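You operate a simulated robot arm through the tools that you are given. There is no shell and no other tool. Be economical: measure what you need, move in short steps, check, and stop when the job is done.

The job below is to be done with a simulated robot arm. You get a single attempt, and the scene is never put back.

TASK
Wash the dusty patch off the sill with the soapy sponge.
Fine: move the battery off it to the plant shelf first; dip the sponge in the bucket and put it back after. What is to be rubbed or washed off counts as gone when no trace of it is left.
Where things are to end (x, y in the base frame): green-ended battery within 0.06 m of [0.81, -0.6].

The check looks at the end state, three seconds after you hand in, the way a careful person would. Anything else that was tipped, shoved, dropped, spilled or broken makes it a failure.

THE ROBOT
A 7-joint arm with a two-finger parallel gripper on a trunk, on a base that drives. Base frame: it is fixed to the floor where the robot stands at the start and does not move with it; the origin is under the middle of the robot, x ahead of it, y to its left, z up. Lengths are in m, angles in degrees, forces in N, time in s.
With the tool pointing down near the work surface it reaches from about 0.34 to 0.76 m from the robot's upright axis, wherever it stands. Its first joint turns from -115.0 to 115.0 degrees. Places, roughly: dust on the window sill [1, 1.2, 0.6]; green-ended battery [1, 1.25, 0.5]; plant shelf [0.8, -0.3, 0.6]. Payload 3.91 kg.
The TCP is the grasp point between the finger pads, 0.03 m short of the fingertips. In the tool frame z runs along the fingers and y along their closing line. The gripper opens to 0.11 m. The fingers are 0.02 m wide and 0.01 m thick; the gripper's body (0.048 by 0.112 m) begins 0.055 m behind the TCP.
Orientation is that of the tool frame in the base frame, as [roll, pitch, yaw] about the fixed x, y, z axes, in that order (R = Rz(yaw) Ry(pitch) Rx(roll)). With the fingers straight down and closing along the base's y, the tool's x points along the base's -x, its y along +y and its z along -z.

THE INTERFACE
- The arm moves only by the tool step_arm. Its argument "steps" is a list of rows, each a list of 7 numbers: the turn, a rotation vector about the base's x, y, z in rad, then the shift along the base's x, y, z in cm, then the opening, from 0 (shut) to 1 (fully open). In form: [[rx, ry, rz, x, y, z, gripper], ...]. A call has 1 to 10 rows; each row is the pose to reach, as a shift and turn from the pose commanded when the call began. A row lasts 0.2 s, in which the tool goes at most 0.05 m and 8.6 degrees; a call with a longer step from one row to the next is refused whole, and so is a gripper value outside its range. Where a pose cannot be reached the arm comes as near as it can. A force on the tool above 40 N (or 10 N above the force at the start of the call, whichever is more), or a blocked arm, ends the call early, and 0.2 s more pass. Each finger travels about 0.108 m/s and halts on what it meets, pressing with about 32 N; the grip force reading is that of the motor and also rises with nothing between the fingers. The clock runs only during rows and for 0.2 s after the last one: add rows that repeat a pose to give the fingers time. It gives the time, the measured TCP pose, the force on the tool (base axes), the opening and the grip force at its end, in the units of the frame above (readings bear some noise), with the torque about the TCP (base axes, N m) and any sound that the robot's microphone picked up.
- Cameras (640 x 400 px; columns grow to the right, rows downward): "scene" is now at [0.0253, 0.1917, 1.3694]; the picture's right is [0.48, -0.88, 0.00], its down [-0.55, -0.30, -0.77] and it looks along [0.68, 0.37, -0.63] (base axes); focal length 280 px, centre (320, 200). "wrist" rides on the gripper at [0.072, 0.017, -0.103] in the tool frame; the picture's right is [-0.23, 0.97, 0.00], its down [-0.76, -0.18, -0.62] and it looks along [-0.61, -0.14, 0.78] (tool axes); focal length 222 px, centre (320, 200).
- grab_frame(camera): a new picture of that camera. The clock stands still meanwhile.
- raise_lower(by): slides the trunk up (or, below 0, down) by that many m; the arm and the scene camera ride with it, the base frame stays. It gives what a move gives, with no picture.
- roll_base(legs): drives the robot by 1 to 6 legs, each [ahead, turn to the left] in m and degrees, along the robot's own axes; the way and the turn of a leg run together, so that a leg with both is an arc; at most 1.5 m and 180 degrees a leg. The arm and the cameras ride along, it lands a little off, and it stops where it bumps. It gives what a move gives.
- head_to(pan, tilt): turns the head with the scene camera to pan (to the left, within 155 degrees either way) and tilt (down, from -29 to 69), counted from straight ahead of the robot. It gives what a move gives.
- pixel_to_xyz(camera, pixels): for up to 12 pixels [column, row] of the newest picture of that camera ("zoom" is the newest enlarged one), the place [x, y, z] in the base frame of the surface seen there, good to about 0.002 m, but the place of the scene camera against the robot may be out by one fixed shift of up to 0.012 m in any direction. The clock stands still meanwhile.
- enlarge(camera, box): a new picture of the part [left, top, right, bottom] of that camera's present view, enlarged. The clock stands still meanwhile.
- hand_in(): hands the job in; it is judged then, once.

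Go step by step. Measure first, check grasps and placings, and put right what went wrong. The budget is 80 turns and 60 pictures, counting those below and the enlarged ones. Unless the task says otherwise, let go and move clear before handing in, and close with one line.

The tools are called after "Emit:" by a JSON object that holds its "method" and its "body". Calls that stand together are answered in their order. step_arm: Moves the arm, as the interface text tells. Its arguments: {"type":"object","properties":{"steps":{"type":"array","items":{"type":"array","items":{"type":"number"}}}},"required":["steps"]} The other tools are called the same way: raise_lower (by) slides the trunk up or down; roll_base (legs) drives the base; head_to (pan, tilt) turns the head that bears the scene camera; grab_frame (camera) takes a picture; pixel_to_xyz (camera, pixels) gives the place of the surface under pixels of a picture; enlarge (camera, box) takes an enlarged picture of a part of a camera's view; hand_in () hands the job in.

At the start:

```text
time: 0.0
eef_pos: [0.3642, 0.2554, 0.8654]
orientation: [180.0, -0.1, -167.0]
force: [-0.4, -0.3, 0.0]
wrist_torque: [-0.03, 0.0, 0.02]
gripper_width: 0.1101
finger_force: 0.0
trunk travel left (down, up): [-0.475, 0.515]
robot x, y, heading: [0.0016, -0.0027, -0.1]
head pan, tilt: [28.8, 39.2]
```

scene: 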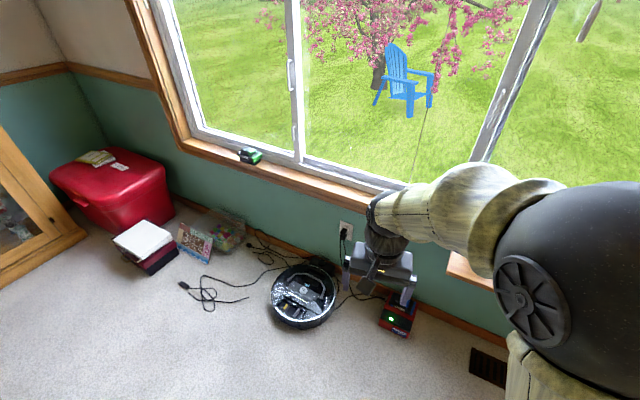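
wrist: 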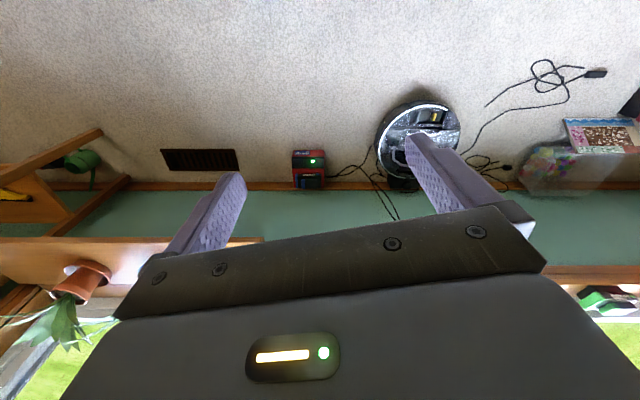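

The scene picture shows the battery on the sill at about (250,156); the sponge, bucket and plant shelf are not in view there. I'll zoom in on the battery and measure, then look to the right.

Emit:
{"method": "enlarge", "body": {"camera": "scene", "box": [170, 110, 330, 210]}}

Emit:
{"method": "pixel_to_xyz", "body": {"camera": "scene", "pixels": [[250, 150], [250, 158], [244, 155], [258, 157], [220, 150], [290, 175], [200, 148], [330, 195], [320, 280], [395, 315]]}}

Emit:
{"method": "head_to", "body": {"pan": -35, "tilt": 40}}

Emit:
{"method": "grab_frame", "body": {"camera": "scene"}}

```text
4.00 times, centred on (250, 160) of scene
```

zoom: 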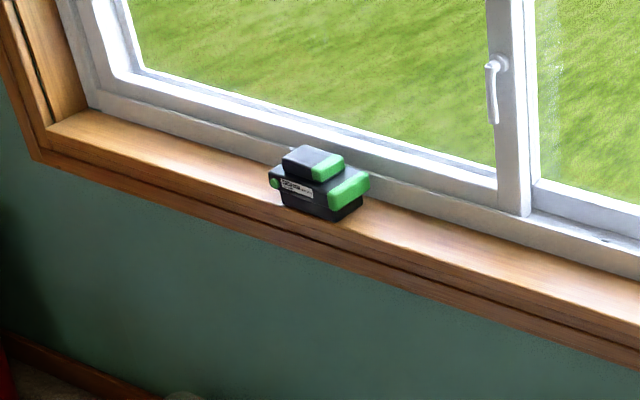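

```text
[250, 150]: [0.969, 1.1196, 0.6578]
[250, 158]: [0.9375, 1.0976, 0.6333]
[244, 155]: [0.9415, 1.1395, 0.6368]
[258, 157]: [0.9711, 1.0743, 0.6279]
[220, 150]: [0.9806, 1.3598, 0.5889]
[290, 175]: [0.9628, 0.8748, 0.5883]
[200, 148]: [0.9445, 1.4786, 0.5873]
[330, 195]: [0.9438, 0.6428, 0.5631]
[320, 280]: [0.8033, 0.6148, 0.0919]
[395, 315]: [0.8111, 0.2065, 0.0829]
```

```text
time: 1.3
eef_pos: [0.3637, 0.2553, 0.8644]
orientation: [-180.0, 0.1, -167.2]
force: [-0.1, 0.2, 0.3]
wrist_torque: [0.0, -0.01, 0.0]
gripper_width: 0.1099
finger_force: 0.1
trunk travel left (down, up): [-0.475, 0.515]
robot x, y, heading: [0.0032, 0.001, -0.1]
head pan, tilt: [-35.0, 40.0]
```

```text
56 pictures are left
```

scene: 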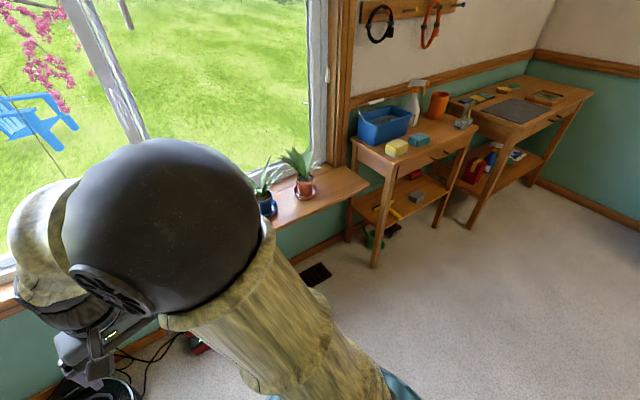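

The bucket (blue tub, 382,125), a yellow block (397,146) and a teal block (419,139) stand on a table to the right, and the plant shelf is at about (320,190). I'll zoom in and measure.

Emit:
{"method": "enlarge", "body": {"camera": "scene", "box": [340, 70, 500, 170]}}

Emit:
{"method": "pixel_to_xyz", "body": {"camera": "scene", "pixels": [[397, 144], [419, 137], [360, 118], [412, 112], [382, 140], [382, 118], [270, 200], [304, 178], [340, 190], [366, 184], [320, 170], [440, 150]]}}

Emit:
{"method": "enlarge", "body": {"camera": "scene", "box": [240, 130, 400, 230]}}

```text
4.00 times, centred on (420, 120) of scene
```

zoom: 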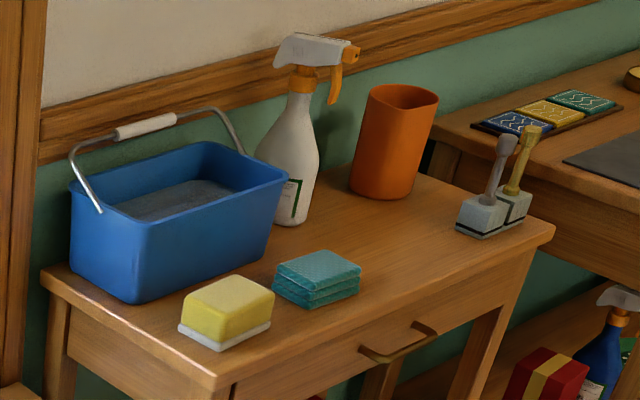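

```text
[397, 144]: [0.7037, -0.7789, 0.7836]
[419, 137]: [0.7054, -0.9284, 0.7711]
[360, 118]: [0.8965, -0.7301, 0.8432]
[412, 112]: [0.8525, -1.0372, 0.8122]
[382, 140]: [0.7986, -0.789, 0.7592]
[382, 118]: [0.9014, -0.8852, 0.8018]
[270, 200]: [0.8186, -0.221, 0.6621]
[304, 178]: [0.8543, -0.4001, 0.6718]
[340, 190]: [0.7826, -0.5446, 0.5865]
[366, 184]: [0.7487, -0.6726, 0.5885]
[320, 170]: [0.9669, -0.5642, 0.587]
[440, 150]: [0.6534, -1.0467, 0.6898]
```

```text
4.00 times, centred on (320, 180) of scene
```

zoom: 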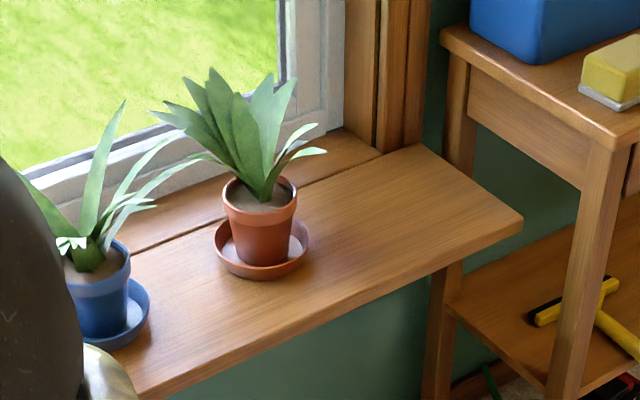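

The yellow sponge sits on the small table with a pale bottom layer, the bucket holds grey water, and the plant shelf is clear near (0.8,-0.6). Now I'll look left to check the floor for driving to the sill.

Emit:
{"method": "head_to", "body": {"pan": 62, "tilt": 45}}

Emit:
{"method": "grab_frame", "body": {"camera": "scene"}}

Emit:
{"method": "pixel_to_xyz", "body": {"camera": "scene", "pixels": [[320, 200], [320, 120], [320, 300], [400, 200], [240, 150], [460, 250], [420, 150], [500, 200]]}}

```text
time: 3.1
eef_pos: [0.3636, 0.2542, 0.8647]
orientation: [-179.9, 0.0, -167.2]
force: [0.8, 0.5, -0.1]
wrist_torque: [0.01, 0.0, 0.06]
gripper_width: 0.1099
finger_force: 0.0
trunk travel left (down, up): [-0.475, 0.515]
robot x, y, heading: [0.001, 0.0002, -0.2]
head pan, tilt: [62.0, 45.0]
```

```text
53 pictures are left
```

scene: 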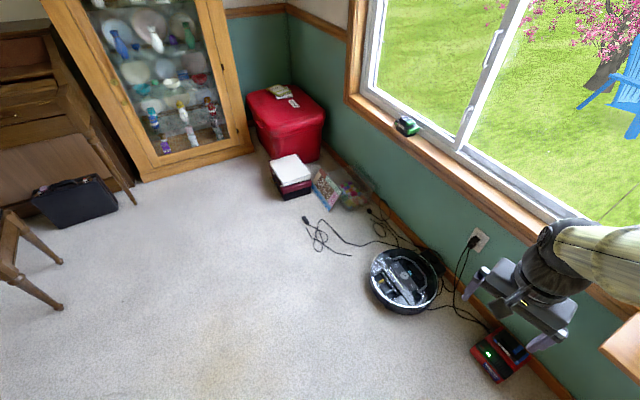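

```text
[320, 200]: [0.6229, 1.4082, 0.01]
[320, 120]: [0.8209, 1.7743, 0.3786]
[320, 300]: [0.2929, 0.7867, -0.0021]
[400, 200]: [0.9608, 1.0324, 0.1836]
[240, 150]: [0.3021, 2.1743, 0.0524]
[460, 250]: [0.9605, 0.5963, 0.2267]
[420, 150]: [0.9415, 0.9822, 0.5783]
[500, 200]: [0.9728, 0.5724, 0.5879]
```

The cables and vacuum on the floor matter for the route; I'll get their positions and the edges of the boxes.

Emit:
{"method": "pixel_to_xyz", "body": {"camera": "scene", "pixels": [[304, 218], [318, 250], [350, 253], [372, 280], [395, 314], [285, 196], [335, 207], [480, 352], [500, 380], [435, 300], [310, 190], [270, 200]]}}

Emit:
{"method": "enlarge", "body": {"camera": "scene", "box": [360, 95, 456, 155]}}

Emit:
{"method": "pixel_to_xyz", "body": {"camera": "zoom", "pixels": [[240, 170], [300, 170], [400, 230], [270, 250], [320, 300], [400, 270], [330, 160], [500, 290], [450, 330], [560, 420]]}}

```text
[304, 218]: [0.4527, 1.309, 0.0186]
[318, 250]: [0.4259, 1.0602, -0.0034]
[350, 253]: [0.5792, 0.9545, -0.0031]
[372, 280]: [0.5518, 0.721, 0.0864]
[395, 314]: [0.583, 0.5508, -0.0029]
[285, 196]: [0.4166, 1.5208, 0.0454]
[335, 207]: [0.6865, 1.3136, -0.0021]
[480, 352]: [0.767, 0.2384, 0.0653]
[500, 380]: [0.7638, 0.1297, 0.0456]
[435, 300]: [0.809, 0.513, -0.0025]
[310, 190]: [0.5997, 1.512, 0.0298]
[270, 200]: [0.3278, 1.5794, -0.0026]
```

```text
6.67 times, centred on (408, 125) of scene
```

zoom: 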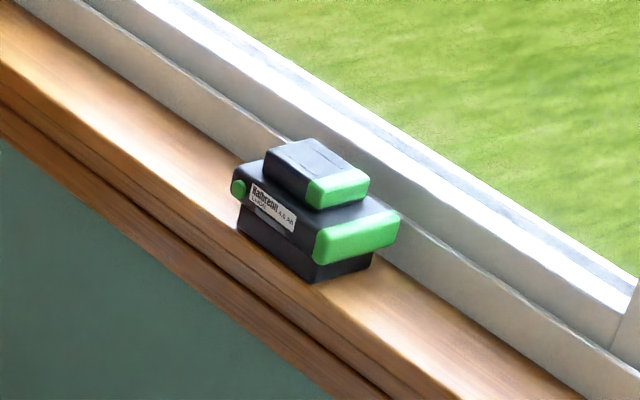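

```text
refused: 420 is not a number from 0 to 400
```

I'll measure the battery on the zoom, and look down to see the robot's own base footprint.

Emit:
{"method": "pixel_to_xyz", "body": {"camera": "zoom", "pixels": [[240, 170], [300, 150], [400, 230], [270, 250], [318, 275], [365, 262], [330, 160], [500, 290], [450, 330], [150, 120], [285, 225], [355, 240]]}}

Emit:
{"method": "head_to", "body": {"pan": 62, "tilt": 69}}

Emit:
{"method": "grab_frame", "body": {"camera": "scene"}}

Emit:
{"method": "pixel_to_xyz", "body": {"camera": "scene", "pixels": [[320, 390], [320, 360], [320, 320], [400, 390], [240, 390], [200, 390]]}}

```text
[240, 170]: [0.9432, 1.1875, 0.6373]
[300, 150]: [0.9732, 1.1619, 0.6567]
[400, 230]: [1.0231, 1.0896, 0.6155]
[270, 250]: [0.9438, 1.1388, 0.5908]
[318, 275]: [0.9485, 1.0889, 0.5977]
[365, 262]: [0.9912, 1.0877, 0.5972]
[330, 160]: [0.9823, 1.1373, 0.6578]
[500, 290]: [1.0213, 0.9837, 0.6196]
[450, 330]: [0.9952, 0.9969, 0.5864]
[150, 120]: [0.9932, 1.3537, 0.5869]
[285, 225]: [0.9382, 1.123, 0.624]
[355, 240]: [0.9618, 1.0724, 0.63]
```

```text
time: 4.0
eef_pos: [0.3645, 0.2547, 0.8646]
orientation: [-180.0, 0.0, -167.1]
force: [0.6, 0.4, -0.5]
wrist_torque: [0.03, 0.04, -0.01]
gripper_width: 0.1101
finger_force: 0.1
trunk travel left (down, up): [-0.475, 0.515]
robot x, y, heading: [0.0002, 0.0023, -0.0]
head pan, tilt: [62.0, 68.8]
```

```text
51 pictures are left
```

scene: 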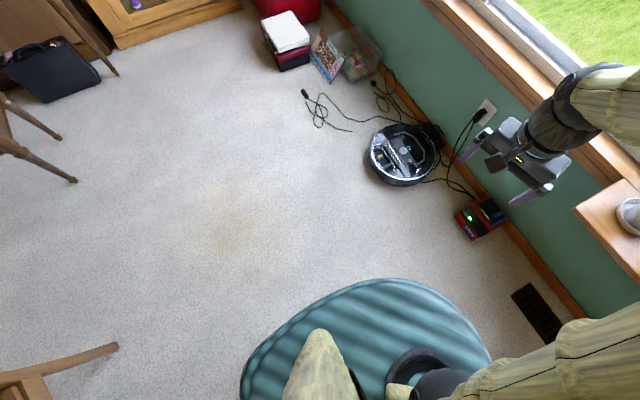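

```text
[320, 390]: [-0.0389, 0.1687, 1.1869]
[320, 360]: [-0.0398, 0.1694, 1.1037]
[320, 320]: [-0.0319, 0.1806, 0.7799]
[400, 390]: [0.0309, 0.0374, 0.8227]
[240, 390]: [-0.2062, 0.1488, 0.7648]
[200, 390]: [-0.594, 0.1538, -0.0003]
```

The teal skirt is the base; I'll measure its rim to learn its radius.

Emit:
{"method": "pixel_to_xyz", "body": {"camera": "scene", "pixels": [[380, 284], [440, 300], [485, 345], [300, 320], [250, 365], [118, 346], [75, 180], [60, 135]]}}

```text
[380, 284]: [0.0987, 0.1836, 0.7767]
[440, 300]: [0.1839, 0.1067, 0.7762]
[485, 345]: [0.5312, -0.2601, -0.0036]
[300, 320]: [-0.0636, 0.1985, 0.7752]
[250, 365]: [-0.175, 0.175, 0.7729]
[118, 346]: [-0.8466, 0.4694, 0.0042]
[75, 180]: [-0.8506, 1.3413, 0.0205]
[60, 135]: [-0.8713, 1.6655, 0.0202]
```

The base's top cover is about 0.2 m in half-width, so I'll drive to about (0.27, 0.92), clear of the vacuum and cables, and face the window again.

Emit:
{"method": "roll_base", "body": {"legs": [[0, 73.6], [0.959, 0], [0, -73.6]]}}

Emit:
{"method": "head_to", "body": {"pan": 15, "tilt": 45}}

Emit:
{"method": "grab_frame", "body": {"camera": "scene"}}

Emit:
{"method": "grab_frame", "body": {"camera": "wrist"}}

```text
time: 5.9
eef_pos: [0.2972, 0.3296, 0.8642]
orientation: [-179.9, -0.1, -154.1]
force: [0.7, -0.9, -0.6]
wrist_torque: [0.0, -0.01, 0.01]
gripper_width: 0.1103
finger_force: 0.1
trunk travel left (down, up): [-0.475, 0.515]
robot x, y, heading: [0.0001, 0.0005, 13.2]
head pan, tilt: [62.0, 68.8]
stopped in leg 1: the robot was blocked; the commanded pose is now the measured one
```

```text
time: 7.0
eef_pos: [0.2973, 0.3307, 0.8643]
orientation: [-179.9, 0.0, -154.1]
force: [-0.1, 0.1, 0.0]
wrist_torque: [-0.01, 0.02, -0.01]
gripper_width: 0.1097
finger_force: 0.0
trunk travel left (down, up): [-0.475, 0.515]
robot x, y, heading: [0.0016, 0.0015, 12.5]
head pan, tilt: [15.0, 45.0]
```

```text
50 pictures are left
```

scene: 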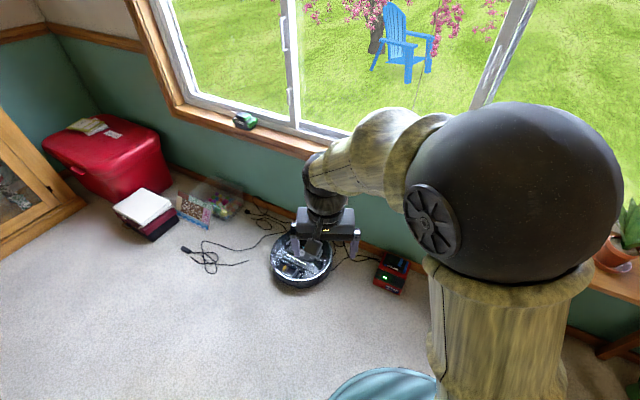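

```text
49 pictures are left
```

wrist: 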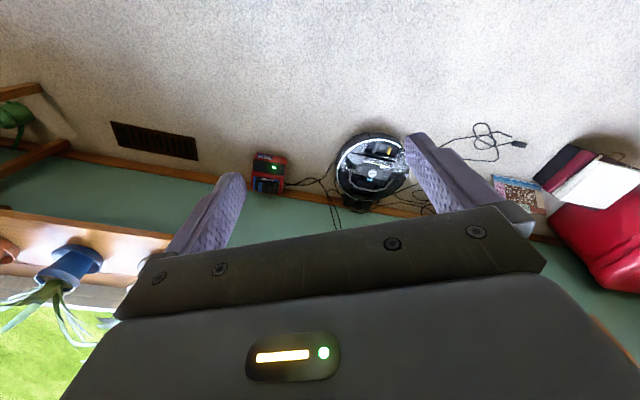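

The turn was blocked at about 13°, though nothing in front is touching, so something beside or behind must be in the way. I'll look behind.

Emit:
{"method": "head_to", "body": {"pan": 130, "tilt": 55}}

Emit:
{"method": "grab_frame", "body": {"camera": "scene"}}

Emit:
{"method": "head_to", "body": {"pan": -130, "tilt": 55}}

Emit:
{"method": "grab_frame", "body": {"camera": "scene"}}

```text
time: 8.9
eef_pos: [0.2964, 0.3308, 0.8641]
orientation: [-179.9, 0.0, -154.0]
force: [-0.2, 0.3, -0.5]
wrist_torque: [0.0, 0.0, 0.0]
gripper_width: 0.1099
finger_force: 0.1
trunk travel left (down, up): [-0.475, 0.515]
robot x, y, heading: [-0.0003, 0.0015, 12.8]
head pan, tilt: [130.0, 55.0]
```

```text
48 pictures are left
```

scene: 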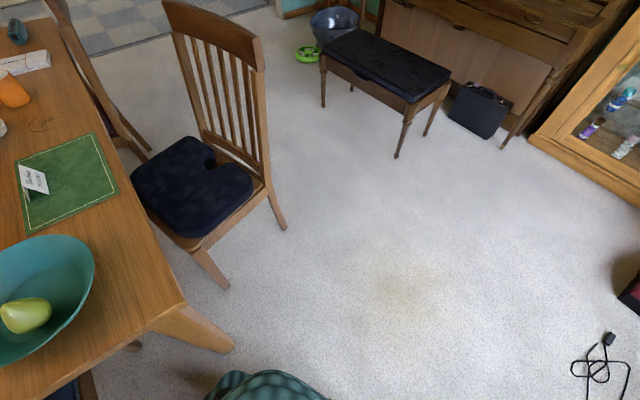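

```text
time: 12.6
eef_pos: [0.2976, 0.3302, 0.8652]
orientation: [-179.9, -0.1, -154.2]
force: [0.2, 0.2, 0.3]
wrist_torque: [0.03, -0.03, 0.0]
gripper_width: 0.11
finger_force: 0.0
trunk travel left (down, up): [-0.475, 0.515]
robot x, y, heading: [0.001, 0.0004, 13.0]
head pan, tilt: [-130.0, 55.0]
```

```text
47 pictures are left
```

scene: 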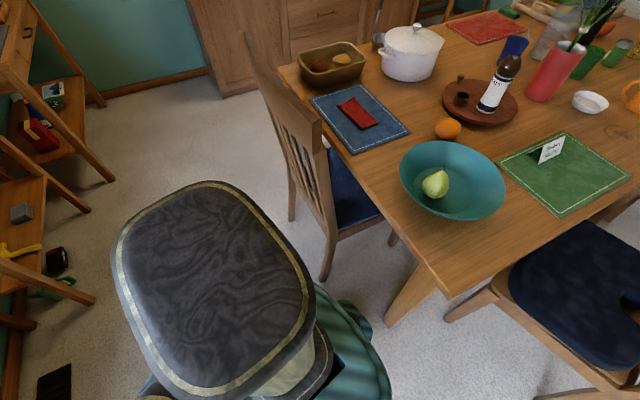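

A dining table and chair are right behind the robot, with a leg near (395,310); I'll measure the clearances.

Emit:
{"method": "pixel_to_xyz", "body": {"camera": "scene", "pixels": [[390, 318], [435, 290], [325, 275], [300, 110], [370, 330], [385, 385], [345, 300], [250, 60], [320, 140], [285, 70], [120, 250], [300, 260]]}}

```text
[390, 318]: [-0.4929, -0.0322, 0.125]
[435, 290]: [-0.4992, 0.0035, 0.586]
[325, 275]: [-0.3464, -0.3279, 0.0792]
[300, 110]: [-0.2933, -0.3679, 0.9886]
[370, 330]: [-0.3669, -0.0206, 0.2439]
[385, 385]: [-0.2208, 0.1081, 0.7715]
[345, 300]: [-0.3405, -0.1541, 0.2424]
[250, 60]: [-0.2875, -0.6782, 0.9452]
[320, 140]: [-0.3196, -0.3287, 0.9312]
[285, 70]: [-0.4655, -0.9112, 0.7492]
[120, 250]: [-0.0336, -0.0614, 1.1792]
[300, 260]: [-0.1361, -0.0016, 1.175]
```

The lower skirt seems to reach about 0.37 m back from the axis. I'll enlarge the base area to see what it is near.

Emit:
{"method": "enlarge", "body": {"camera": "scene", "box": [270, 230, 470, 400]}}

Emit:
{"method": "head_to", "body": {"pan": -90, "tilt": 69}}

Emit:
{"method": "grab_frame", "body": {"camera": "scene"}}

Emit:
{"method": "head_to", "body": {"pan": 155, "tilt": 69}}

Emit:
{"method": "grab_frame", "body": {"camera": "scene"}}

```text
2.35 times, centred on (370, 315) of scene
```

zoom: 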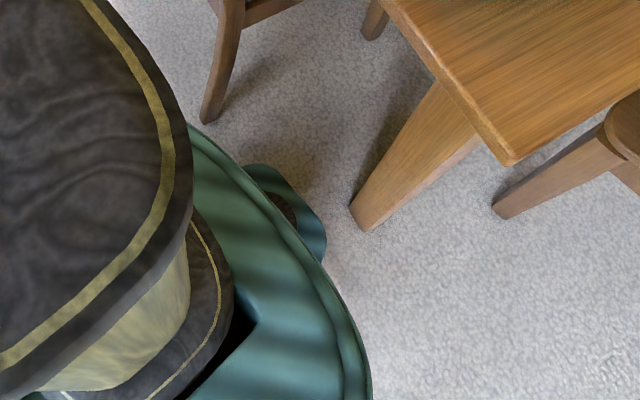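

```text
time: 13.7
eef_pos: [0.2967, 0.3301, 0.8644]
orientation: [-179.8, 0.1, -154.1]
force: [0.5, -0.1, 0.3]
wrist_torque: [0.0, -0.01, 0.0]
gripper_width: 0.11
finger_force: 0.0
trunk travel left (down, up): [-0.475, 0.515]
robot x, y, heading: [0.0003, 0.0022, 12.9]
head pan, tilt: [-90.0, 68.8]
```

```text
45 pictures are left
```

scene: 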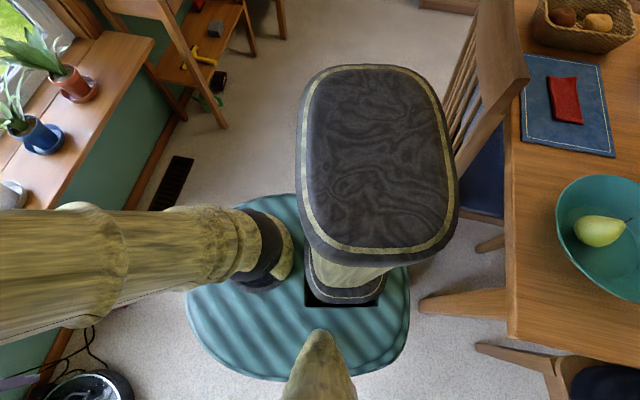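

```text
time: 17.1
eef_pos: [0.2973, 0.3309, 0.8638]
orientation: [-179.9, 0.0, -154.1]
force: [-0.3, -0.4, -0.5]
wrist_torque: [0.0, 0.02, -0.02]
gripper_width: 0.1097
finger_force: 0.1
trunk travel left (down, up): [-0.475, 0.515]
robot x, y, heading: [0.0028, -0.001, 12.9]
head pan, tilt: [154.7, 68.8]
```

```text
44 pictures are left
```

scene: 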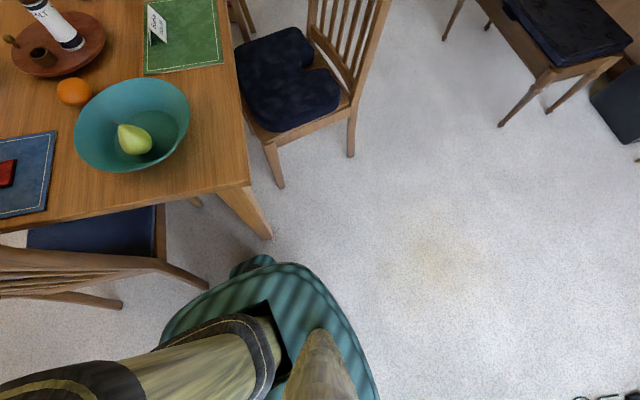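

The rear castor and trunk block are close to the chair and table leg, so I'll first roll forward 0.12 m, then turn and drive left along x≈0.12, well clear of the vacuum.

Emit:
{"method": "roll_base", "body": {"legs": [[0.12, 0], [0, 77], [0.93, 0], [0, -75]]}}

Emit:
{"method": "head_to", "body": {"pan": 10, "tilt": 60}}

Emit:
{"method": "grab_frame", "body": {"camera": "scene"}}

```text
time: 33.0
eef_pos: [0.4197, 1.2708, 0.8642]
orientation: [-180.0, 0.1, -152.9]
force: [-0.5, -1.3, -0.3]
wrist_torque: [0.01, 0.01, 0.0]
gripper_width: 0.1101
finger_force: 0.1
trunk travel left (down, up): [-0.475, 0.515]
robot x, y, heading: [0.127, 0.9348, 14.1]
head pan, tilt: [154.7, 68.8]
```

```text
time: 35.3
eef_pos: [0.42, 1.2708, 0.8644]
orientation: [-179.9, 0.0, -152.8]
force: [0.2, 0.8, -0.4]
wrist_torque: [-0.02, -0.03, 0.02]
gripper_width: 0.1101
finger_force: 0.2
trunk travel left (down, up): [-0.475, 0.515]
robot x, y, heading: [0.1308, 0.9355, 14.3]
head pan, tilt: [10.0, 60.0]
```

```text
43 pictures are left
```

scene: 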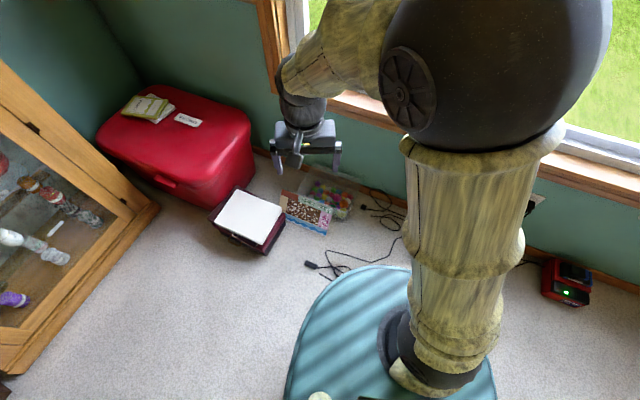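

The robot is now at (0.13,0.94), facing the sill. I'll creep forward 0.12 m to bring the battery into reach and look with the wrist and scene cameras.

Emit:
{"method": "roll_base", "body": {"legs": [[0.12, 0]]}}

Emit:
{"method": "head_to", "body": {"pan": 10, "tilt": 45}}

Emit:
{"method": "grab_frame", "body": {"camera": "scene"}}

Emit:
{"method": "grab_frame", "body": {"camera": "wrist"}}

```text
time: 36.7
eef_pos: [0.5396, 1.3017, 0.8639]
orientation: [-179.9, -0.2, -152.8]
force: [0.1, 0.2, -0.7]
wrist_torque: [0.02, 0.02, 0.0]
gripper_width: 0.1101
finger_force: 0.0
trunk travel left (down, up): [-0.475, 0.515]
robot x, y, heading: [0.2494, 0.9665, 14.2]
head pan, tilt: [10.0, 60.0]
```

```text
time: 37.5
eef_pos: [0.5392, 1.3027, 0.8645]
orientation: [-179.9, -0.1, -152.7]
force: [0.6, -0.5, 0.7]
wrist_torque: [-0.02, 0.0, 0.02]
gripper_width: 0.1098
finger_force: 0.1
trunk travel left (down, up): [-0.475, 0.515]
robot x, y, heading: [0.2481, 0.9665, 14.1]
head pan, tilt: [10.0, 45.0]
```

```text
42 pictures are left
```

scene: 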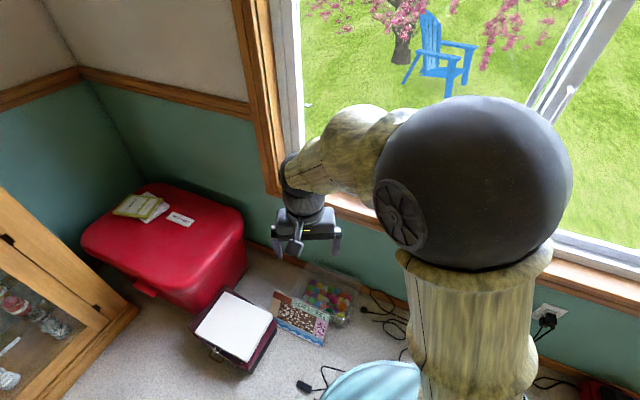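

```text
41 pictures are left
```

wrist: 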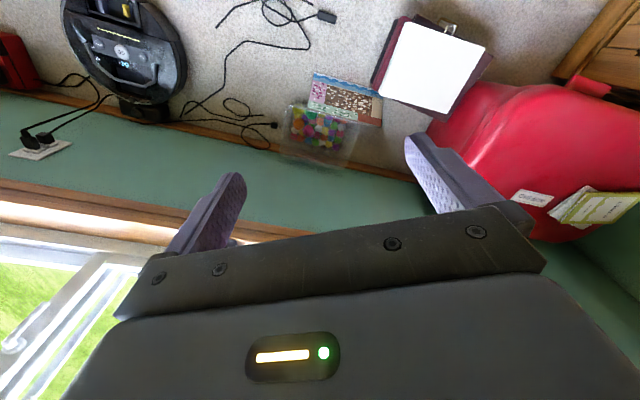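

The arm hides the battery from the scene camera; I'll move the tool to about (0.85,1.13,0.80), squared to the sill, so the wrist camera sees it.

Emit:
{"method": "step_arm", "body": {"steps": [[0, 0, -0.059, 3.9, -2.1, -0.8, 1], [0, 0, -0.118, 7.8, -4.3, -1.6, 1], [0, 0, -0.177, 11.7, -6.4, -2.4, 1], [0, 0, -0.236, 15.6, -8.6, -3.2, 1], [0, 0, -0.295, 19.5, -10.7, -4, 1], [0, 0, -0.354, 23.4, -12.9, -4.8, 1], [0, 0, -0.413, 27.3, -15, -5.6, 1], [0, 0, -0.471, 31, -17, -6.4, 1]]}}

Emit:
{"method": "grab_frame", "body": {"camera": "wrist"}}

Emit:
{"method": "grab_frame", "body": {"camera": "scene"}}

```text
time: 39.3
eef_pos: [0.849, 1.1292, 0.8015]
orientation: [-180.0, 0.0, -179.9]
force: [0.6, -0.5, 0.2]
wrist_torque: [0.01, 0.02, 0.01]
gripper_width: 0.1099
finger_force: 0.1
trunk travel left (down, up): [-0.475, 0.515]
robot x, y, heading: [0.2466, 0.9648, 13.9]
head pan, tilt: [10.0, 45.0]
```

```text
40 pictures are left
```

wrist: 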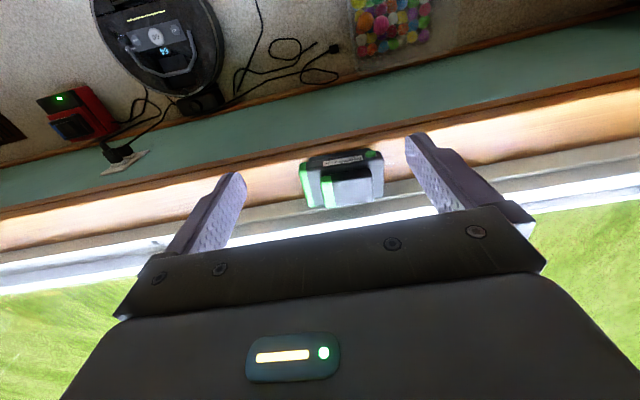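

```text
39 pictures are left
```

scene: 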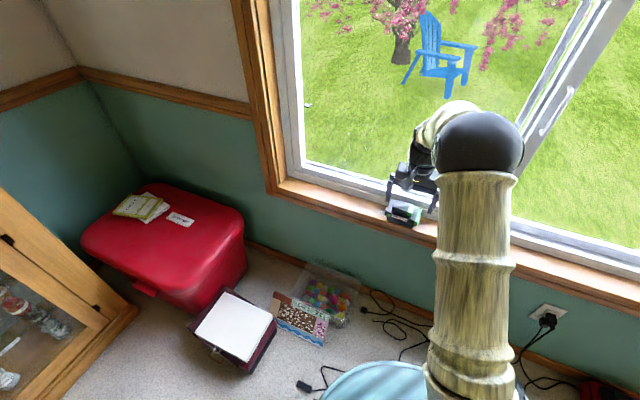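

The wrist camera sees the battery at (340,180). I'll enlarge and measure it there.

Emit:
{"method": "enlarge", "body": {"camera": "wrist", "box": [260, 130, 420, 230]}}

Emit:
{"method": "pixel_to_xyz", "body": {"camera": "zoom", "pixels": [[165, 150], [280, 205], [440, 200], [470, 140], [215, 295], [330, 225], [455, 205], [460, 290], [180, 100], [490, 90], [250, 310], [370, 260]]}}

```text
4.00 times, centred on (340, 180) of wrist
```

zoom: 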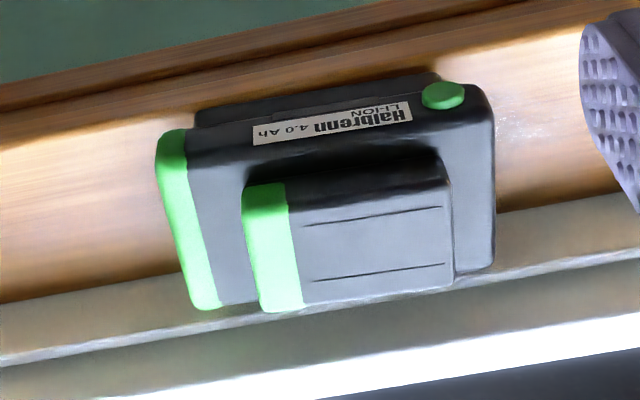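

```text
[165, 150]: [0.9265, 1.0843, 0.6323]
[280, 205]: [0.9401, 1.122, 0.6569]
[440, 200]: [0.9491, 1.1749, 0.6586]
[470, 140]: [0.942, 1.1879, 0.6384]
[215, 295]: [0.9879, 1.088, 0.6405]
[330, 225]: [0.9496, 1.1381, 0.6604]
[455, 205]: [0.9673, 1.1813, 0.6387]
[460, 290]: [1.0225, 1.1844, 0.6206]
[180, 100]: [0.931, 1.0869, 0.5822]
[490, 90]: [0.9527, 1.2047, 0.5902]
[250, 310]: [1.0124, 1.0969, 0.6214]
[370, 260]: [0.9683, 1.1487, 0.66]
```

The battery lies nearly parallel to the sill with a top block I can pinch along y, keeping the fingers away from the window frame. I'll measure the block's edges exactly.

Emit:
{"method": "pixel_to_xyz", "body": {"camera": "zoom", "pixels": [[250, 225], [268, 300], [446, 215], [448, 275], [350, 195], [370, 285], [262, 260], [452, 245], [300, 300], [520, 250], [540, 150], [60, 250]]}}

```text
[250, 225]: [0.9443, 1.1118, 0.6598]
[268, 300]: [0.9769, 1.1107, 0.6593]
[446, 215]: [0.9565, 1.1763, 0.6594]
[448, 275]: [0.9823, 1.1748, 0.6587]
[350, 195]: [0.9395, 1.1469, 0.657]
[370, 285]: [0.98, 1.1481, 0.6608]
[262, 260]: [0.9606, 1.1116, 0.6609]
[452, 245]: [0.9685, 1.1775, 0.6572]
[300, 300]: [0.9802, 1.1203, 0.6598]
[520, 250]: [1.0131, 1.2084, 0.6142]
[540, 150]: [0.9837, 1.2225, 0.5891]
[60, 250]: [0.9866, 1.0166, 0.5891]
```

The block spans y 1.110–1.178, centred at (0.9635,1.1445), yawed about -7°, top z 0.659. I'll move over it and hover at TCP z 0.72.

Emit:
{"method": "step_arm", "body": {"steps": [[0, 0, -0.04, 4, 0.5, 0, 1], [0, 0, -0.08, 8, 1, 0, 1], [0, 0, -0.11, 11.45, 1.45, 0, 1], [0, 0, -0.11, 11.45, 1.45, -4, 1], [0, 0, -0.11, 11.45, 1.45, -8, 1], [0, 0, -0.11, 11.45, 1.45, -8, 1]]}}

Emit:
{"method": "grab_frame", "body": {"camera": "wrist"}}

```text
time: 40.7
eef_pos: [0.9651, 1.1474, 0.7188]
orientation: [-179.9, -0.1, 173.8]
force: [0.6, -0.6, -0.2]
wrist_torque: [-0.01, -0.01, -0.02]
gripper_width: 0.1098
finger_force: 0.0
trunk travel left (down, up): [-0.475, 0.515]
robot x, y, heading: [0.2482, 0.9632, 14.2]
head pan, tilt: [10.0, 45.0]
```

```text
37 pictures are left
```

wrist: 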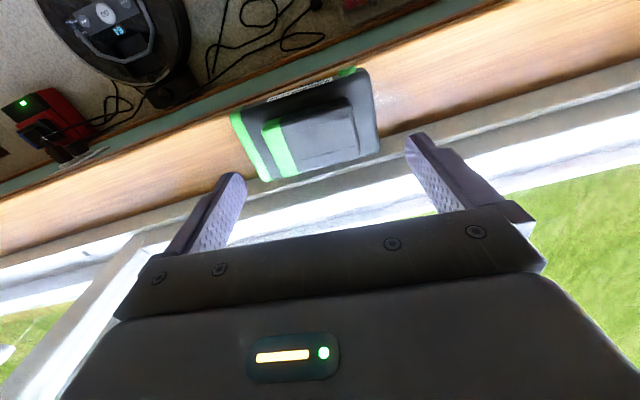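

By projection, the point below the TCP falls at about (320,145) and the block centre is at about (312,140), so a small shift of (-0.2,-0.4) cm is due. I'll descend to z 0.673 and close.

Emit:
{"method": "step_arm", "body": {"steps": [[0, 0, 0, -0.2, -0.4, -2, 1], [0, 0, 0, -0.2, -0.4, -3.5, 1], [0, 0, 0, -0.2, -0.4, -4.7, 1], [0, 0, 0, -0.2, -0.4, -4.7, 1], [0, 0, 0, -0.2, -0.4, -4.7, 0.7], [0, 0, 0, -0.2, -0.4, -4.7, 0.5], [0, 0, 0, -0.2, -0.4, -4.7, 0.3], [0, 0, 0, -0.2, -0.4, -4.7, 0.3]]}}

Emit:
{"method": "grab_frame", "body": {"camera": "wrist"}}

```text
time: 42.5
eef_pos: [0.9625, 1.143, 0.6727]
orientation: [-179.9, -0.1, 174.0]
force: [0.0, -0.1, 1.0]
wrist_torque: [-0.08, -0.06, 0.05]
gripper_width: 0.0705
finger_force: 31.7
trunk travel left (down, up): [-0.475, 0.515]
robot x, y, heading: [0.2476, 0.9646, 14.5]
head pan, tilt: [10.0, 45.0]
```

```text
36 pictures are left
```

wrist: 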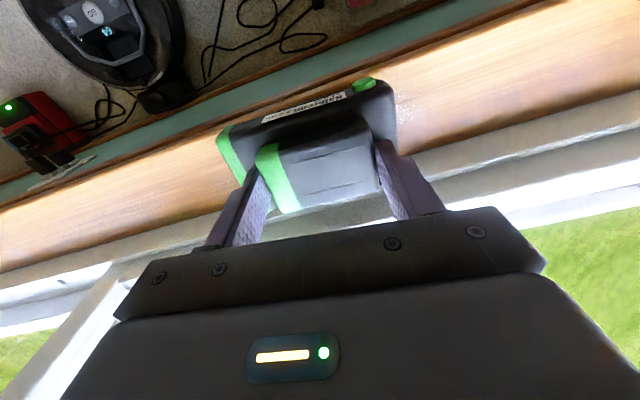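

The fingers hold the block at 0.0705 m with full grip force. I'll lift 12 cm and see whether the battery comes with it and what lies under.

Emit:
{"method": "step_arm", "body": {"steps": [[0, 0, 0, 0, 0, 1, 0.3], [0, 0, 0, 0, 0, 3, 0.3], [0, 0, 0, 0, 0, 6, 0.3], [0, 0, 0, 0, 0, 9, 0.3], [0, 0, 0, 0, 0, 12, 0.3], [0, 0, 0, -4, 0, 15, 0.3], [0, 0, 0, -8, 0, 18, 0.3], [0, 0, 0, -12, 0, 20, 0.3]]}}

Emit:
{"method": "grab_frame", "body": {"camera": "wrist"}}

Emit:
{"method": "enlarge", "body": {"camera": "scene", "box": [340, 150, 500, 250]}}

```text
time: 44.3
eef_pos: [0.8379, 1.1437, 0.8722]
orientation: [-180.0, -0.1, 173.9]
force: [-0.1, -0.2, -3.3]
wrist_torque: [0.03, 0.01, -0.04]
gripper_width: 0.0706
finger_force: 32.3
trunk travel left (down, up): [-0.475, 0.515]
robot x, y, heading: [0.2498, 0.9638, 14.2]
head pan, tilt: [10.0, 45.0]
```

```text
35 pictures are left
```

wrist: 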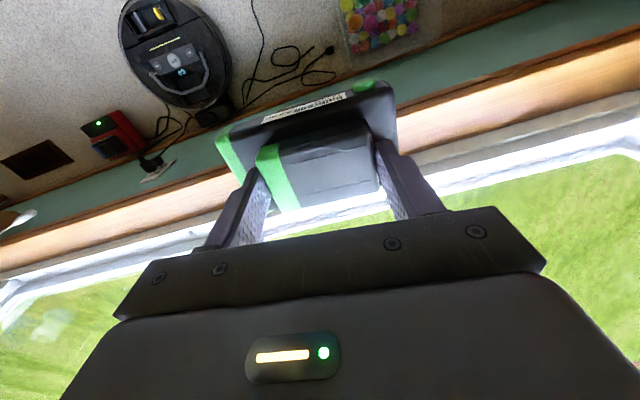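

```text
4.00 times, centred on (420, 200) of scene
```

zoom: 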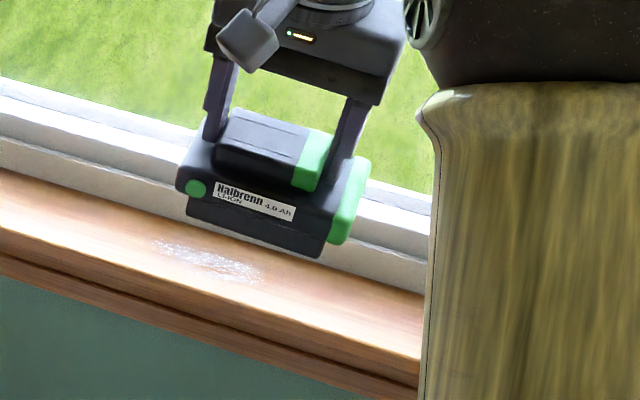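

The battery is held, and the dust patch now shows on the sill at zoom (155–265, 240–285). I'll measure it.

Emit:
{"method": "pixel_to_xyz", "body": {"camera": "zoom", "pixels": [[155, 240], [265, 283], [205, 262], [200, 240], [215, 275], [240, 262], [180, 260], [100, 300], [150, 205], [300, 350], [330, 280], [420, 290]]}}

```text
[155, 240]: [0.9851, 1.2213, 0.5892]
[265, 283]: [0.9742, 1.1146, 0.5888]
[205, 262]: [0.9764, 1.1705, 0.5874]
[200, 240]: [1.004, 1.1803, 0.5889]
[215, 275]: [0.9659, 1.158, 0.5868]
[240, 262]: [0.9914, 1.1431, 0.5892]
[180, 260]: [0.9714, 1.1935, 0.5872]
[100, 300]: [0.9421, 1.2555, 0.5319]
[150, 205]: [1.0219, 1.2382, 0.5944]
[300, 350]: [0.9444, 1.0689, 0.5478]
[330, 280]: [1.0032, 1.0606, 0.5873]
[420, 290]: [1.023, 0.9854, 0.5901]
```

The dust spans x 0.96–1.00, y 1.11–1.225. For carrying I'll pull the battery in and raise the trunk 0.2 m, then back off from the window and reverse toward the plant shelf to about (0.3,-0.5).

Emit:
{"method": "step_arm", "body": {"steps": [[0, 0, 0, -4, -1, 0, 0.3], [0, 0, 0, -8, -2, 0, 0.3], [0, 0, 0, -12, -3, 0, 0.3], [0, 0, 0, -15, -4, 0, 0.3]]}}

Emit:
{"method": "raise_lower", "body": {"by": 0.2}}

Emit:
{"method": "roll_base", "body": {"legs": [[-0.12, 0], [0, 82], [-1.2, 0]]}}

Emit:
{"method": "head_to", "body": {"pan": -120, "tilt": 50}}

Emit:
{"method": "grab_frame", "body": {"camera": "scene"}}

```text
time: 45.3
eef_pos: [0.6895, 1.1039, 0.8746]
orientation: [179.9, 0.0, 173.9]
force: [0.3, -0.5, -3.7]
wrist_torque: [0.01, 0.01, 0.02]
gripper_width: 0.0706
finger_force: 32.2
trunk travel left (down, up): [-0.475, 0.515]
robot x, y, heading: [0.2497, 0.963, 13.9]
head pan, tilt: [10.0, 45.0]
```

```text
time: 47.4
eef_pos: [0.6904, 1.1036, 1.0739]
orientation: [-180.0, -0.2, 173.9]
force: [0.6, -0.2, -4.7]
wrist_torque: [-0.03, 0.02, 0.03]
gripper_width: 0.0706
finger_force: 31.9
trunk travel left (down, up): [-0.675, 0.315]
robot x, y, heading: [0.2451, 0.9668, 14.1]
head pan, tilt: [10.0, 45.0]
```

```text
time: 60.4
eef_pos: [0.1761, 0.2241, 1.0737]
orientation: [-179.9, -0.2, -105.6]
force: [-0.5, -0.4, -4.7]
wrist_torque: [0.01, 0.02, -0.01]
gripper_width: 0.0701
finger_force: 32.0
trunk travel left (down, up): [-0.675, 0.315]
robot x, y, heading: [0.241, -0.2339, 94.6]
head pan, tilt: [10.0, 45.0]
```

```text
time: 62.5
eef_pos: [0.1765, 0.2252, 1.0749]
orientation: [-179.9, 0.0, -105.6]
force: [1.6, -0.6, -3.6]
wrist_torque: [-0.03, 0.02, 0.0]
gripper_width: 0.07
finger_force: 32.3
trunk travel left (down, up): [-0.675, 0.315]
robot x, y, heading: [0.2453, -0.2341, 94.7]
head pan, tilt: [-120.0, 50.0]
```

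```text
33 pictures are left
```

scene: 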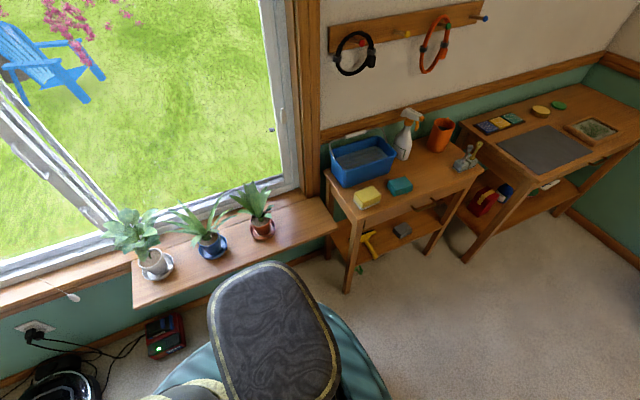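

Here is a clear view of shelf, table, bucket and sponge. I'll measure the key points before finishing the drive.

Emit:
{"method": "enlarge", "body": {"camera": "scene", "box": [310, 110, 470, 210]}}

Emit:
{"method": "pixel_to_xyz", "body": {"camera": "zoom", "pixels": [[175, 330], [280, 365], [270, 310], [210, 295], [190, 385], [225, 340], [80, 155], [330, 170], [210, 105], [220, 190], [130, 305], [345, 215]]}}

Emit:
{"method": "pixel_to_xyz", "body": {"camera": "scene", "pixels": [[345, 291], [327, 172], [484, 168], [345, 222], [320, 200], [336, 233], [290, 230], [255, 190], [290, 245], [330, 257]]}}

```text
4.00 times, centred on (390, 160) of scene
```

zoom: 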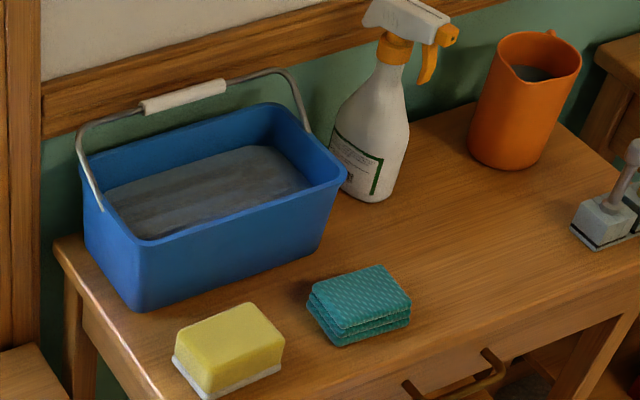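

```text
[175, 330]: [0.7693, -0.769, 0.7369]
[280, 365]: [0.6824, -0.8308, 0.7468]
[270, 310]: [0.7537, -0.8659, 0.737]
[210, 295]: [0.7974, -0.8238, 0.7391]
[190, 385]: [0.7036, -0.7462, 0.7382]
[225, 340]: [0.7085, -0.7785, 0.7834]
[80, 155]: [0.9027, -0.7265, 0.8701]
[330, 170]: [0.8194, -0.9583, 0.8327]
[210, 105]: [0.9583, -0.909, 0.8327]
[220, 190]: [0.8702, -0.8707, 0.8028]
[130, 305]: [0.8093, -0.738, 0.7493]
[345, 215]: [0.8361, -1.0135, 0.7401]
```

```text
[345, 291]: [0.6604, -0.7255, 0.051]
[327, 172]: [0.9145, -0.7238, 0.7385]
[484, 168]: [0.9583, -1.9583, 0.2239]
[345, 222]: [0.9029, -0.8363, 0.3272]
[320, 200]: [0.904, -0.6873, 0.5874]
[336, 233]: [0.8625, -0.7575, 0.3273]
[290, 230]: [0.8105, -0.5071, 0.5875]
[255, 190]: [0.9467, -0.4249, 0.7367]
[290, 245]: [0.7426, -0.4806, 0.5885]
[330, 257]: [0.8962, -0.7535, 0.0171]
```

Table top is at z 0.738, the sponge near (0.735,-0.80) with its top at 0.783, and the bucket rim at 0.833 with water at 0.80. I'll reverse 0.26 m more and turn to face the shelf.

Emit:
{"method": "roll_base", "body": {"legs": [[-0.26, 0], [0, -100]]}}

Emit:
{"method": "head_to", "body": {"pan": -25, "tilt": 50}}

Emit:
{"method": "grab_frame", "body": {"camera": "scene"}}

```text
time: 70.5
eef_pos: [0.7232, -0.4816, 1.0735]
orientation: [-179.9, -0.1, 157.1]
force: [0.8, -0.1, -4.6]
wrist_torque: [0.03, 0.01, 0.0]
gripper_width: 0.0698
finger_force: 31.7
trunk travel left (down, up): [-0.675, 0.315]
robot x, y, heading: [0.261, -0.4901, -2.3]
head pan, tilt: [-120.0, 50.0]
```

```text
time: 72.3
eef_pos: [0.7232, -0.4812, 1.0731]
orientation: [-179.8, -0.1, 157.3]
force: [0.6, -0.2, -4.2]
wrist_torque: [0.02, 0.01, -0.03]
gripper_width: 0.0696
finger_force: 31.8
trunk travel left (down, up): [-0.675, 0.315]
robot x, y, heading: [0.2621, -0.4906, -2.3]
head pan, tilt: [-25.0, 50.0]
```

```text
31 pictures are left
```

scene: 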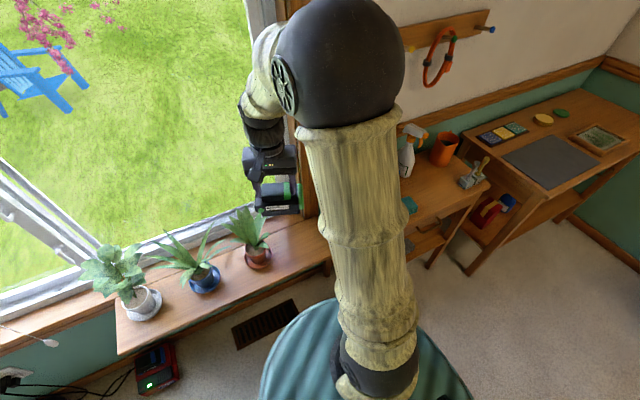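

The battery is high above the shelf; the free end of the shelf is hidden behind the arm. I'll move over (0.81,-0.60), square up, lower the trunk 0.27 m, and look with the wrist camera.

Emit:
{"method": "step_arm", "body": {"steps": [[0, 0, 0.1, 2.2, -2.9, 0, 0.3], [0, 0, 0.2, 4.4, -5.8, 0, 0.3], [0, 0, 0.3, 6.6, -8.7, 0, 0.3], [0, 0, 0.4, 8.7, -11.6, 0, 0.3]]}}

Emit:
{"method": "grab_frame", "body": {"camera": "wrist"}}

```text
time: 73.3
eef_pos: [0.8112, -0.5964, 1.0734]
orientation: [-180.0, 0.0, -179.6]
force: [0.7, 0.0, -3.3]
wrist_torque: [0.0, 0.03, 0.02]
gripper_width: 0.0698
finger_force: 31.8
trunk travel left (down, up): [-0.675, 0.315]
robot x, y, heading: [0.262, -0.4871, -2.3]
head pan, tilt: [-25.0, 50.0]
```

```text
30 pictures are left
```

wrist: 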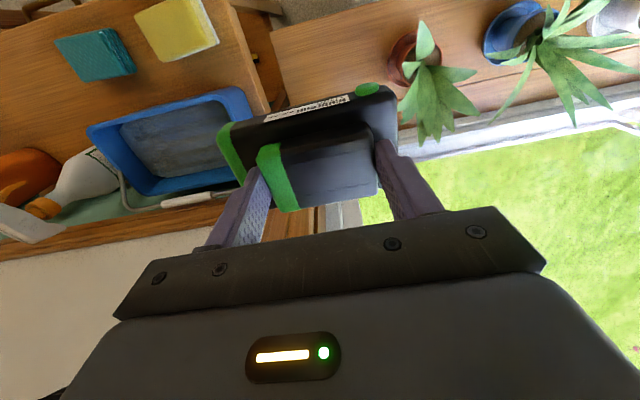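

The space beneath is free, with the plant to the right and the bucket to the left. I'll lower the trunk 0.3 m and check.

Emit:
{"method": "raise_lower", "body": {"by": -0.3}}

Emit:
{"method": "grab_frame", "body": {"camera": "wrist"}}

Emit:
{"method": "grab_frame", "body": {"camera": "scene"}}

```text
time: 76.3
eef_pos: [0.8114, -0.5958, 0.774]
orientation: [-179.8, -0.1, -179.8]
force: [-0.4, 0.6, -3.8]
wrist_torque: [-0.02, 0.04, -0.02]
gripper_width: 0.0701
finger_force: 31.5
trunk travel left (down, up): [-0.375, 0.615]
robot x, y, heading: [0.2596, -0.4906, -2.4]
head pan, tilt: [-25.0, 50.0]
```

```text
29 pictures are left
```

wrist: 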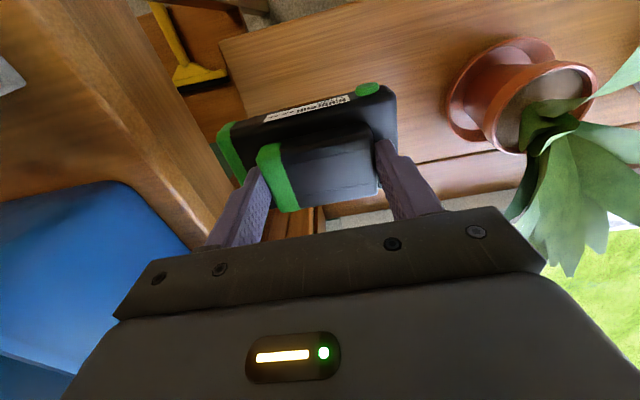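

```text
28 pictures are left
```

scene: 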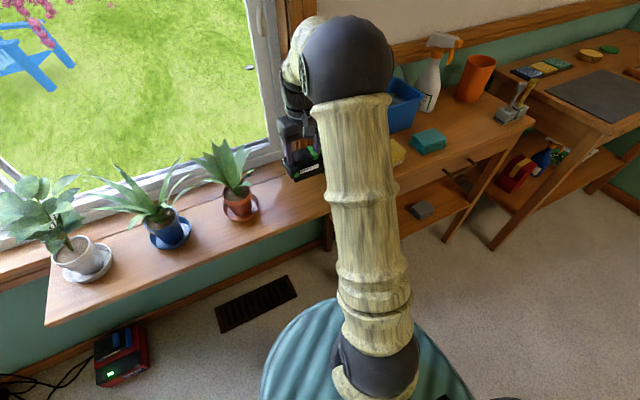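

The right plant's leaf tips at (575,270) and (515,210) and the shelf end at (225,50) need checking before I descend.

Emit:
{"method": "pixel_to_xyz", "body": {"camera": "wrist", "pixels": [[570, 270], [515, 212], [548, 232], [222, 50], [240, 112], [235, 90], [250, 60], [330, 212], [445, 115], [190, 230], [150, 200]]}}

```text
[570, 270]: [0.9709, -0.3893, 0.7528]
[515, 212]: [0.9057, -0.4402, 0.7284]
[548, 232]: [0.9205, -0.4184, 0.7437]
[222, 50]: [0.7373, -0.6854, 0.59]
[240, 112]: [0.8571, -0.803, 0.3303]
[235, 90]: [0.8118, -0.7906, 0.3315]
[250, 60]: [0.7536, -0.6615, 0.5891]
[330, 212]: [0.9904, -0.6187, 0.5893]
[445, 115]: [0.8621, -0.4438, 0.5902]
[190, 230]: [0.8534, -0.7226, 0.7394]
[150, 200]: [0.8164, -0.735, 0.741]
```

All clear: shelf end at y≈-0.685, saucer and leaves beyond y -0.445. I'll lower gently to contact height with a 0.3 cm shift in +y.

Emit:
{"method": "step_arm", "body": {"steps": [[0, 0, 0, 0, 0.3, -4, 0.3], [0, 0, 0, 0, 0.3, -7.5, 0.3], [0, 0, 0, 0, 0.3, -9, 0.3], [0, 0, 0, 0, 0.3, -9.7, 0.3], [0, 0, 0, 0, 0.3, -10.0, 0.3], [0, 0, 0, 0, 0.3, -10.0, 0.3]]}}

Emit:
{"method": "grab_frame", "body": {"camera": "wrist"}}

```text
time: 77.7
eef_pos: [0.8116, -0.593, 0.6731]
orientation: [-179.9, 0.0, -179.9]
force: [-0.5, 0.2, -1.9]
wrist_torque: [0.11, -0.06, -0.01]
gripper_width: 0.0699
finger_force: 31.4
trunk travel left (down, up): [-0.375, 0.615]
robot x, y, heading: [0.2622, -0.4919, -2.7]
head pan, tilt: [-25.0, 50.0]
```

```text
27 pictures are left
```

wrist: 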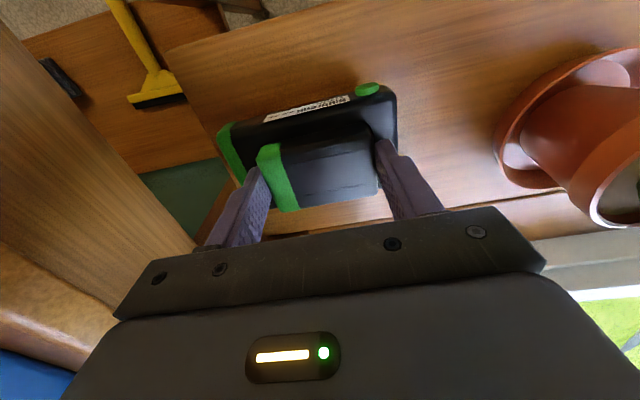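

The load on the tool has halved (-3.8 to -1.9 N), so it is touching. I'll lower 1 mm more, open, and rise.

Emit:
{"method": "step_arm", "body": {"steps": [[0, 0, 0, 0, 0, -0.1, 0.3], [0, 0, 0, 0, 0, -0.1, 0.6], [0, 0, 0, 0, 0, -0.1, 0.8], [0, 0, 0, 0, 0, -0.1, 0.9], [0, 0, 0, 0, 0, 0.5, 0.9], [0, 0, 0, 0, 0, 4, 0.9], [0, 0, 0, 0, 0, 9, 0.9], [0, 0, 0, 0, 0, 14, 0.9]]}}

Emit:
{"method": "grab_frame", "body": {"camera": "wrist"}}

```text
time: 79.5
eef_pos: [0.8097, -0.5929, 0.8148]
orientation: [-179.9, 0.0, -179.8]
force: [-0.1, -0.8, -0.7]
wrist_torque: [-0.03, 0.01, 0.03]
gripper_width: 0.0991
finger_force: 0.1
trunk travel left (down, up): [-0.375, 0.615]
robot x, y, heading: [0.2653, -0.4887, -2.5]
head pan, tilt: [-25.0, 50.0]
```

```text
26 pictures are left
```

wrist: 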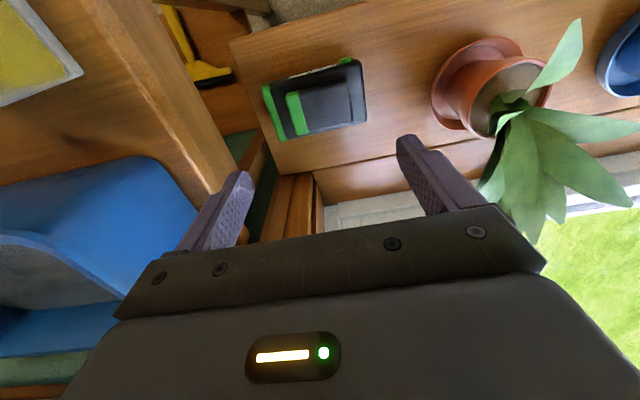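

The battery stands upright on the shelf at about (0.81,-0.593). Now I'll rise and move over the sponge near (0.73,-0.80).

Emit:
{"method": "step_arm", "body": {"steps": [[0, 0, 0, -2, 0, 4, 0.95], [0, 0, 0, -5, 0, 8, 1], [0, 0, 0, -8, -2, 12, 1], [0, 0, 0, -10, -6, 13, 1], [0, 0, 0, -12, -10, 13, 1], [0, 0, 0, -13, -14, 13, 1], [0, 0, 0, -14, -18, 13, 1], [0, 0, 0, -14, -21, 13, 1]]}}

Emit:
{"method": "grab_frame", "body": {"camera": "wrist"}}

```text
refused: row 3 steps farther than a row can; nothing moved
```

```text
25 pictures are left
```

wrist: 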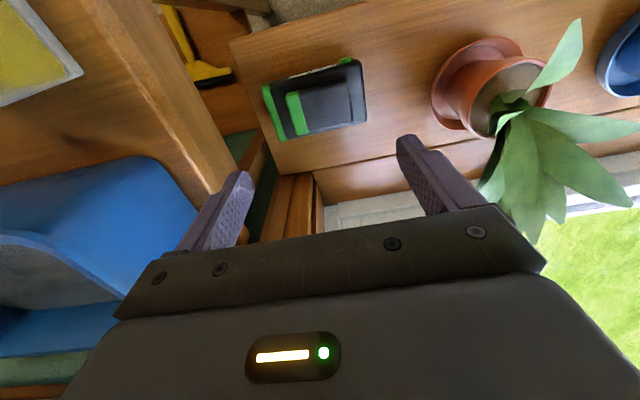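

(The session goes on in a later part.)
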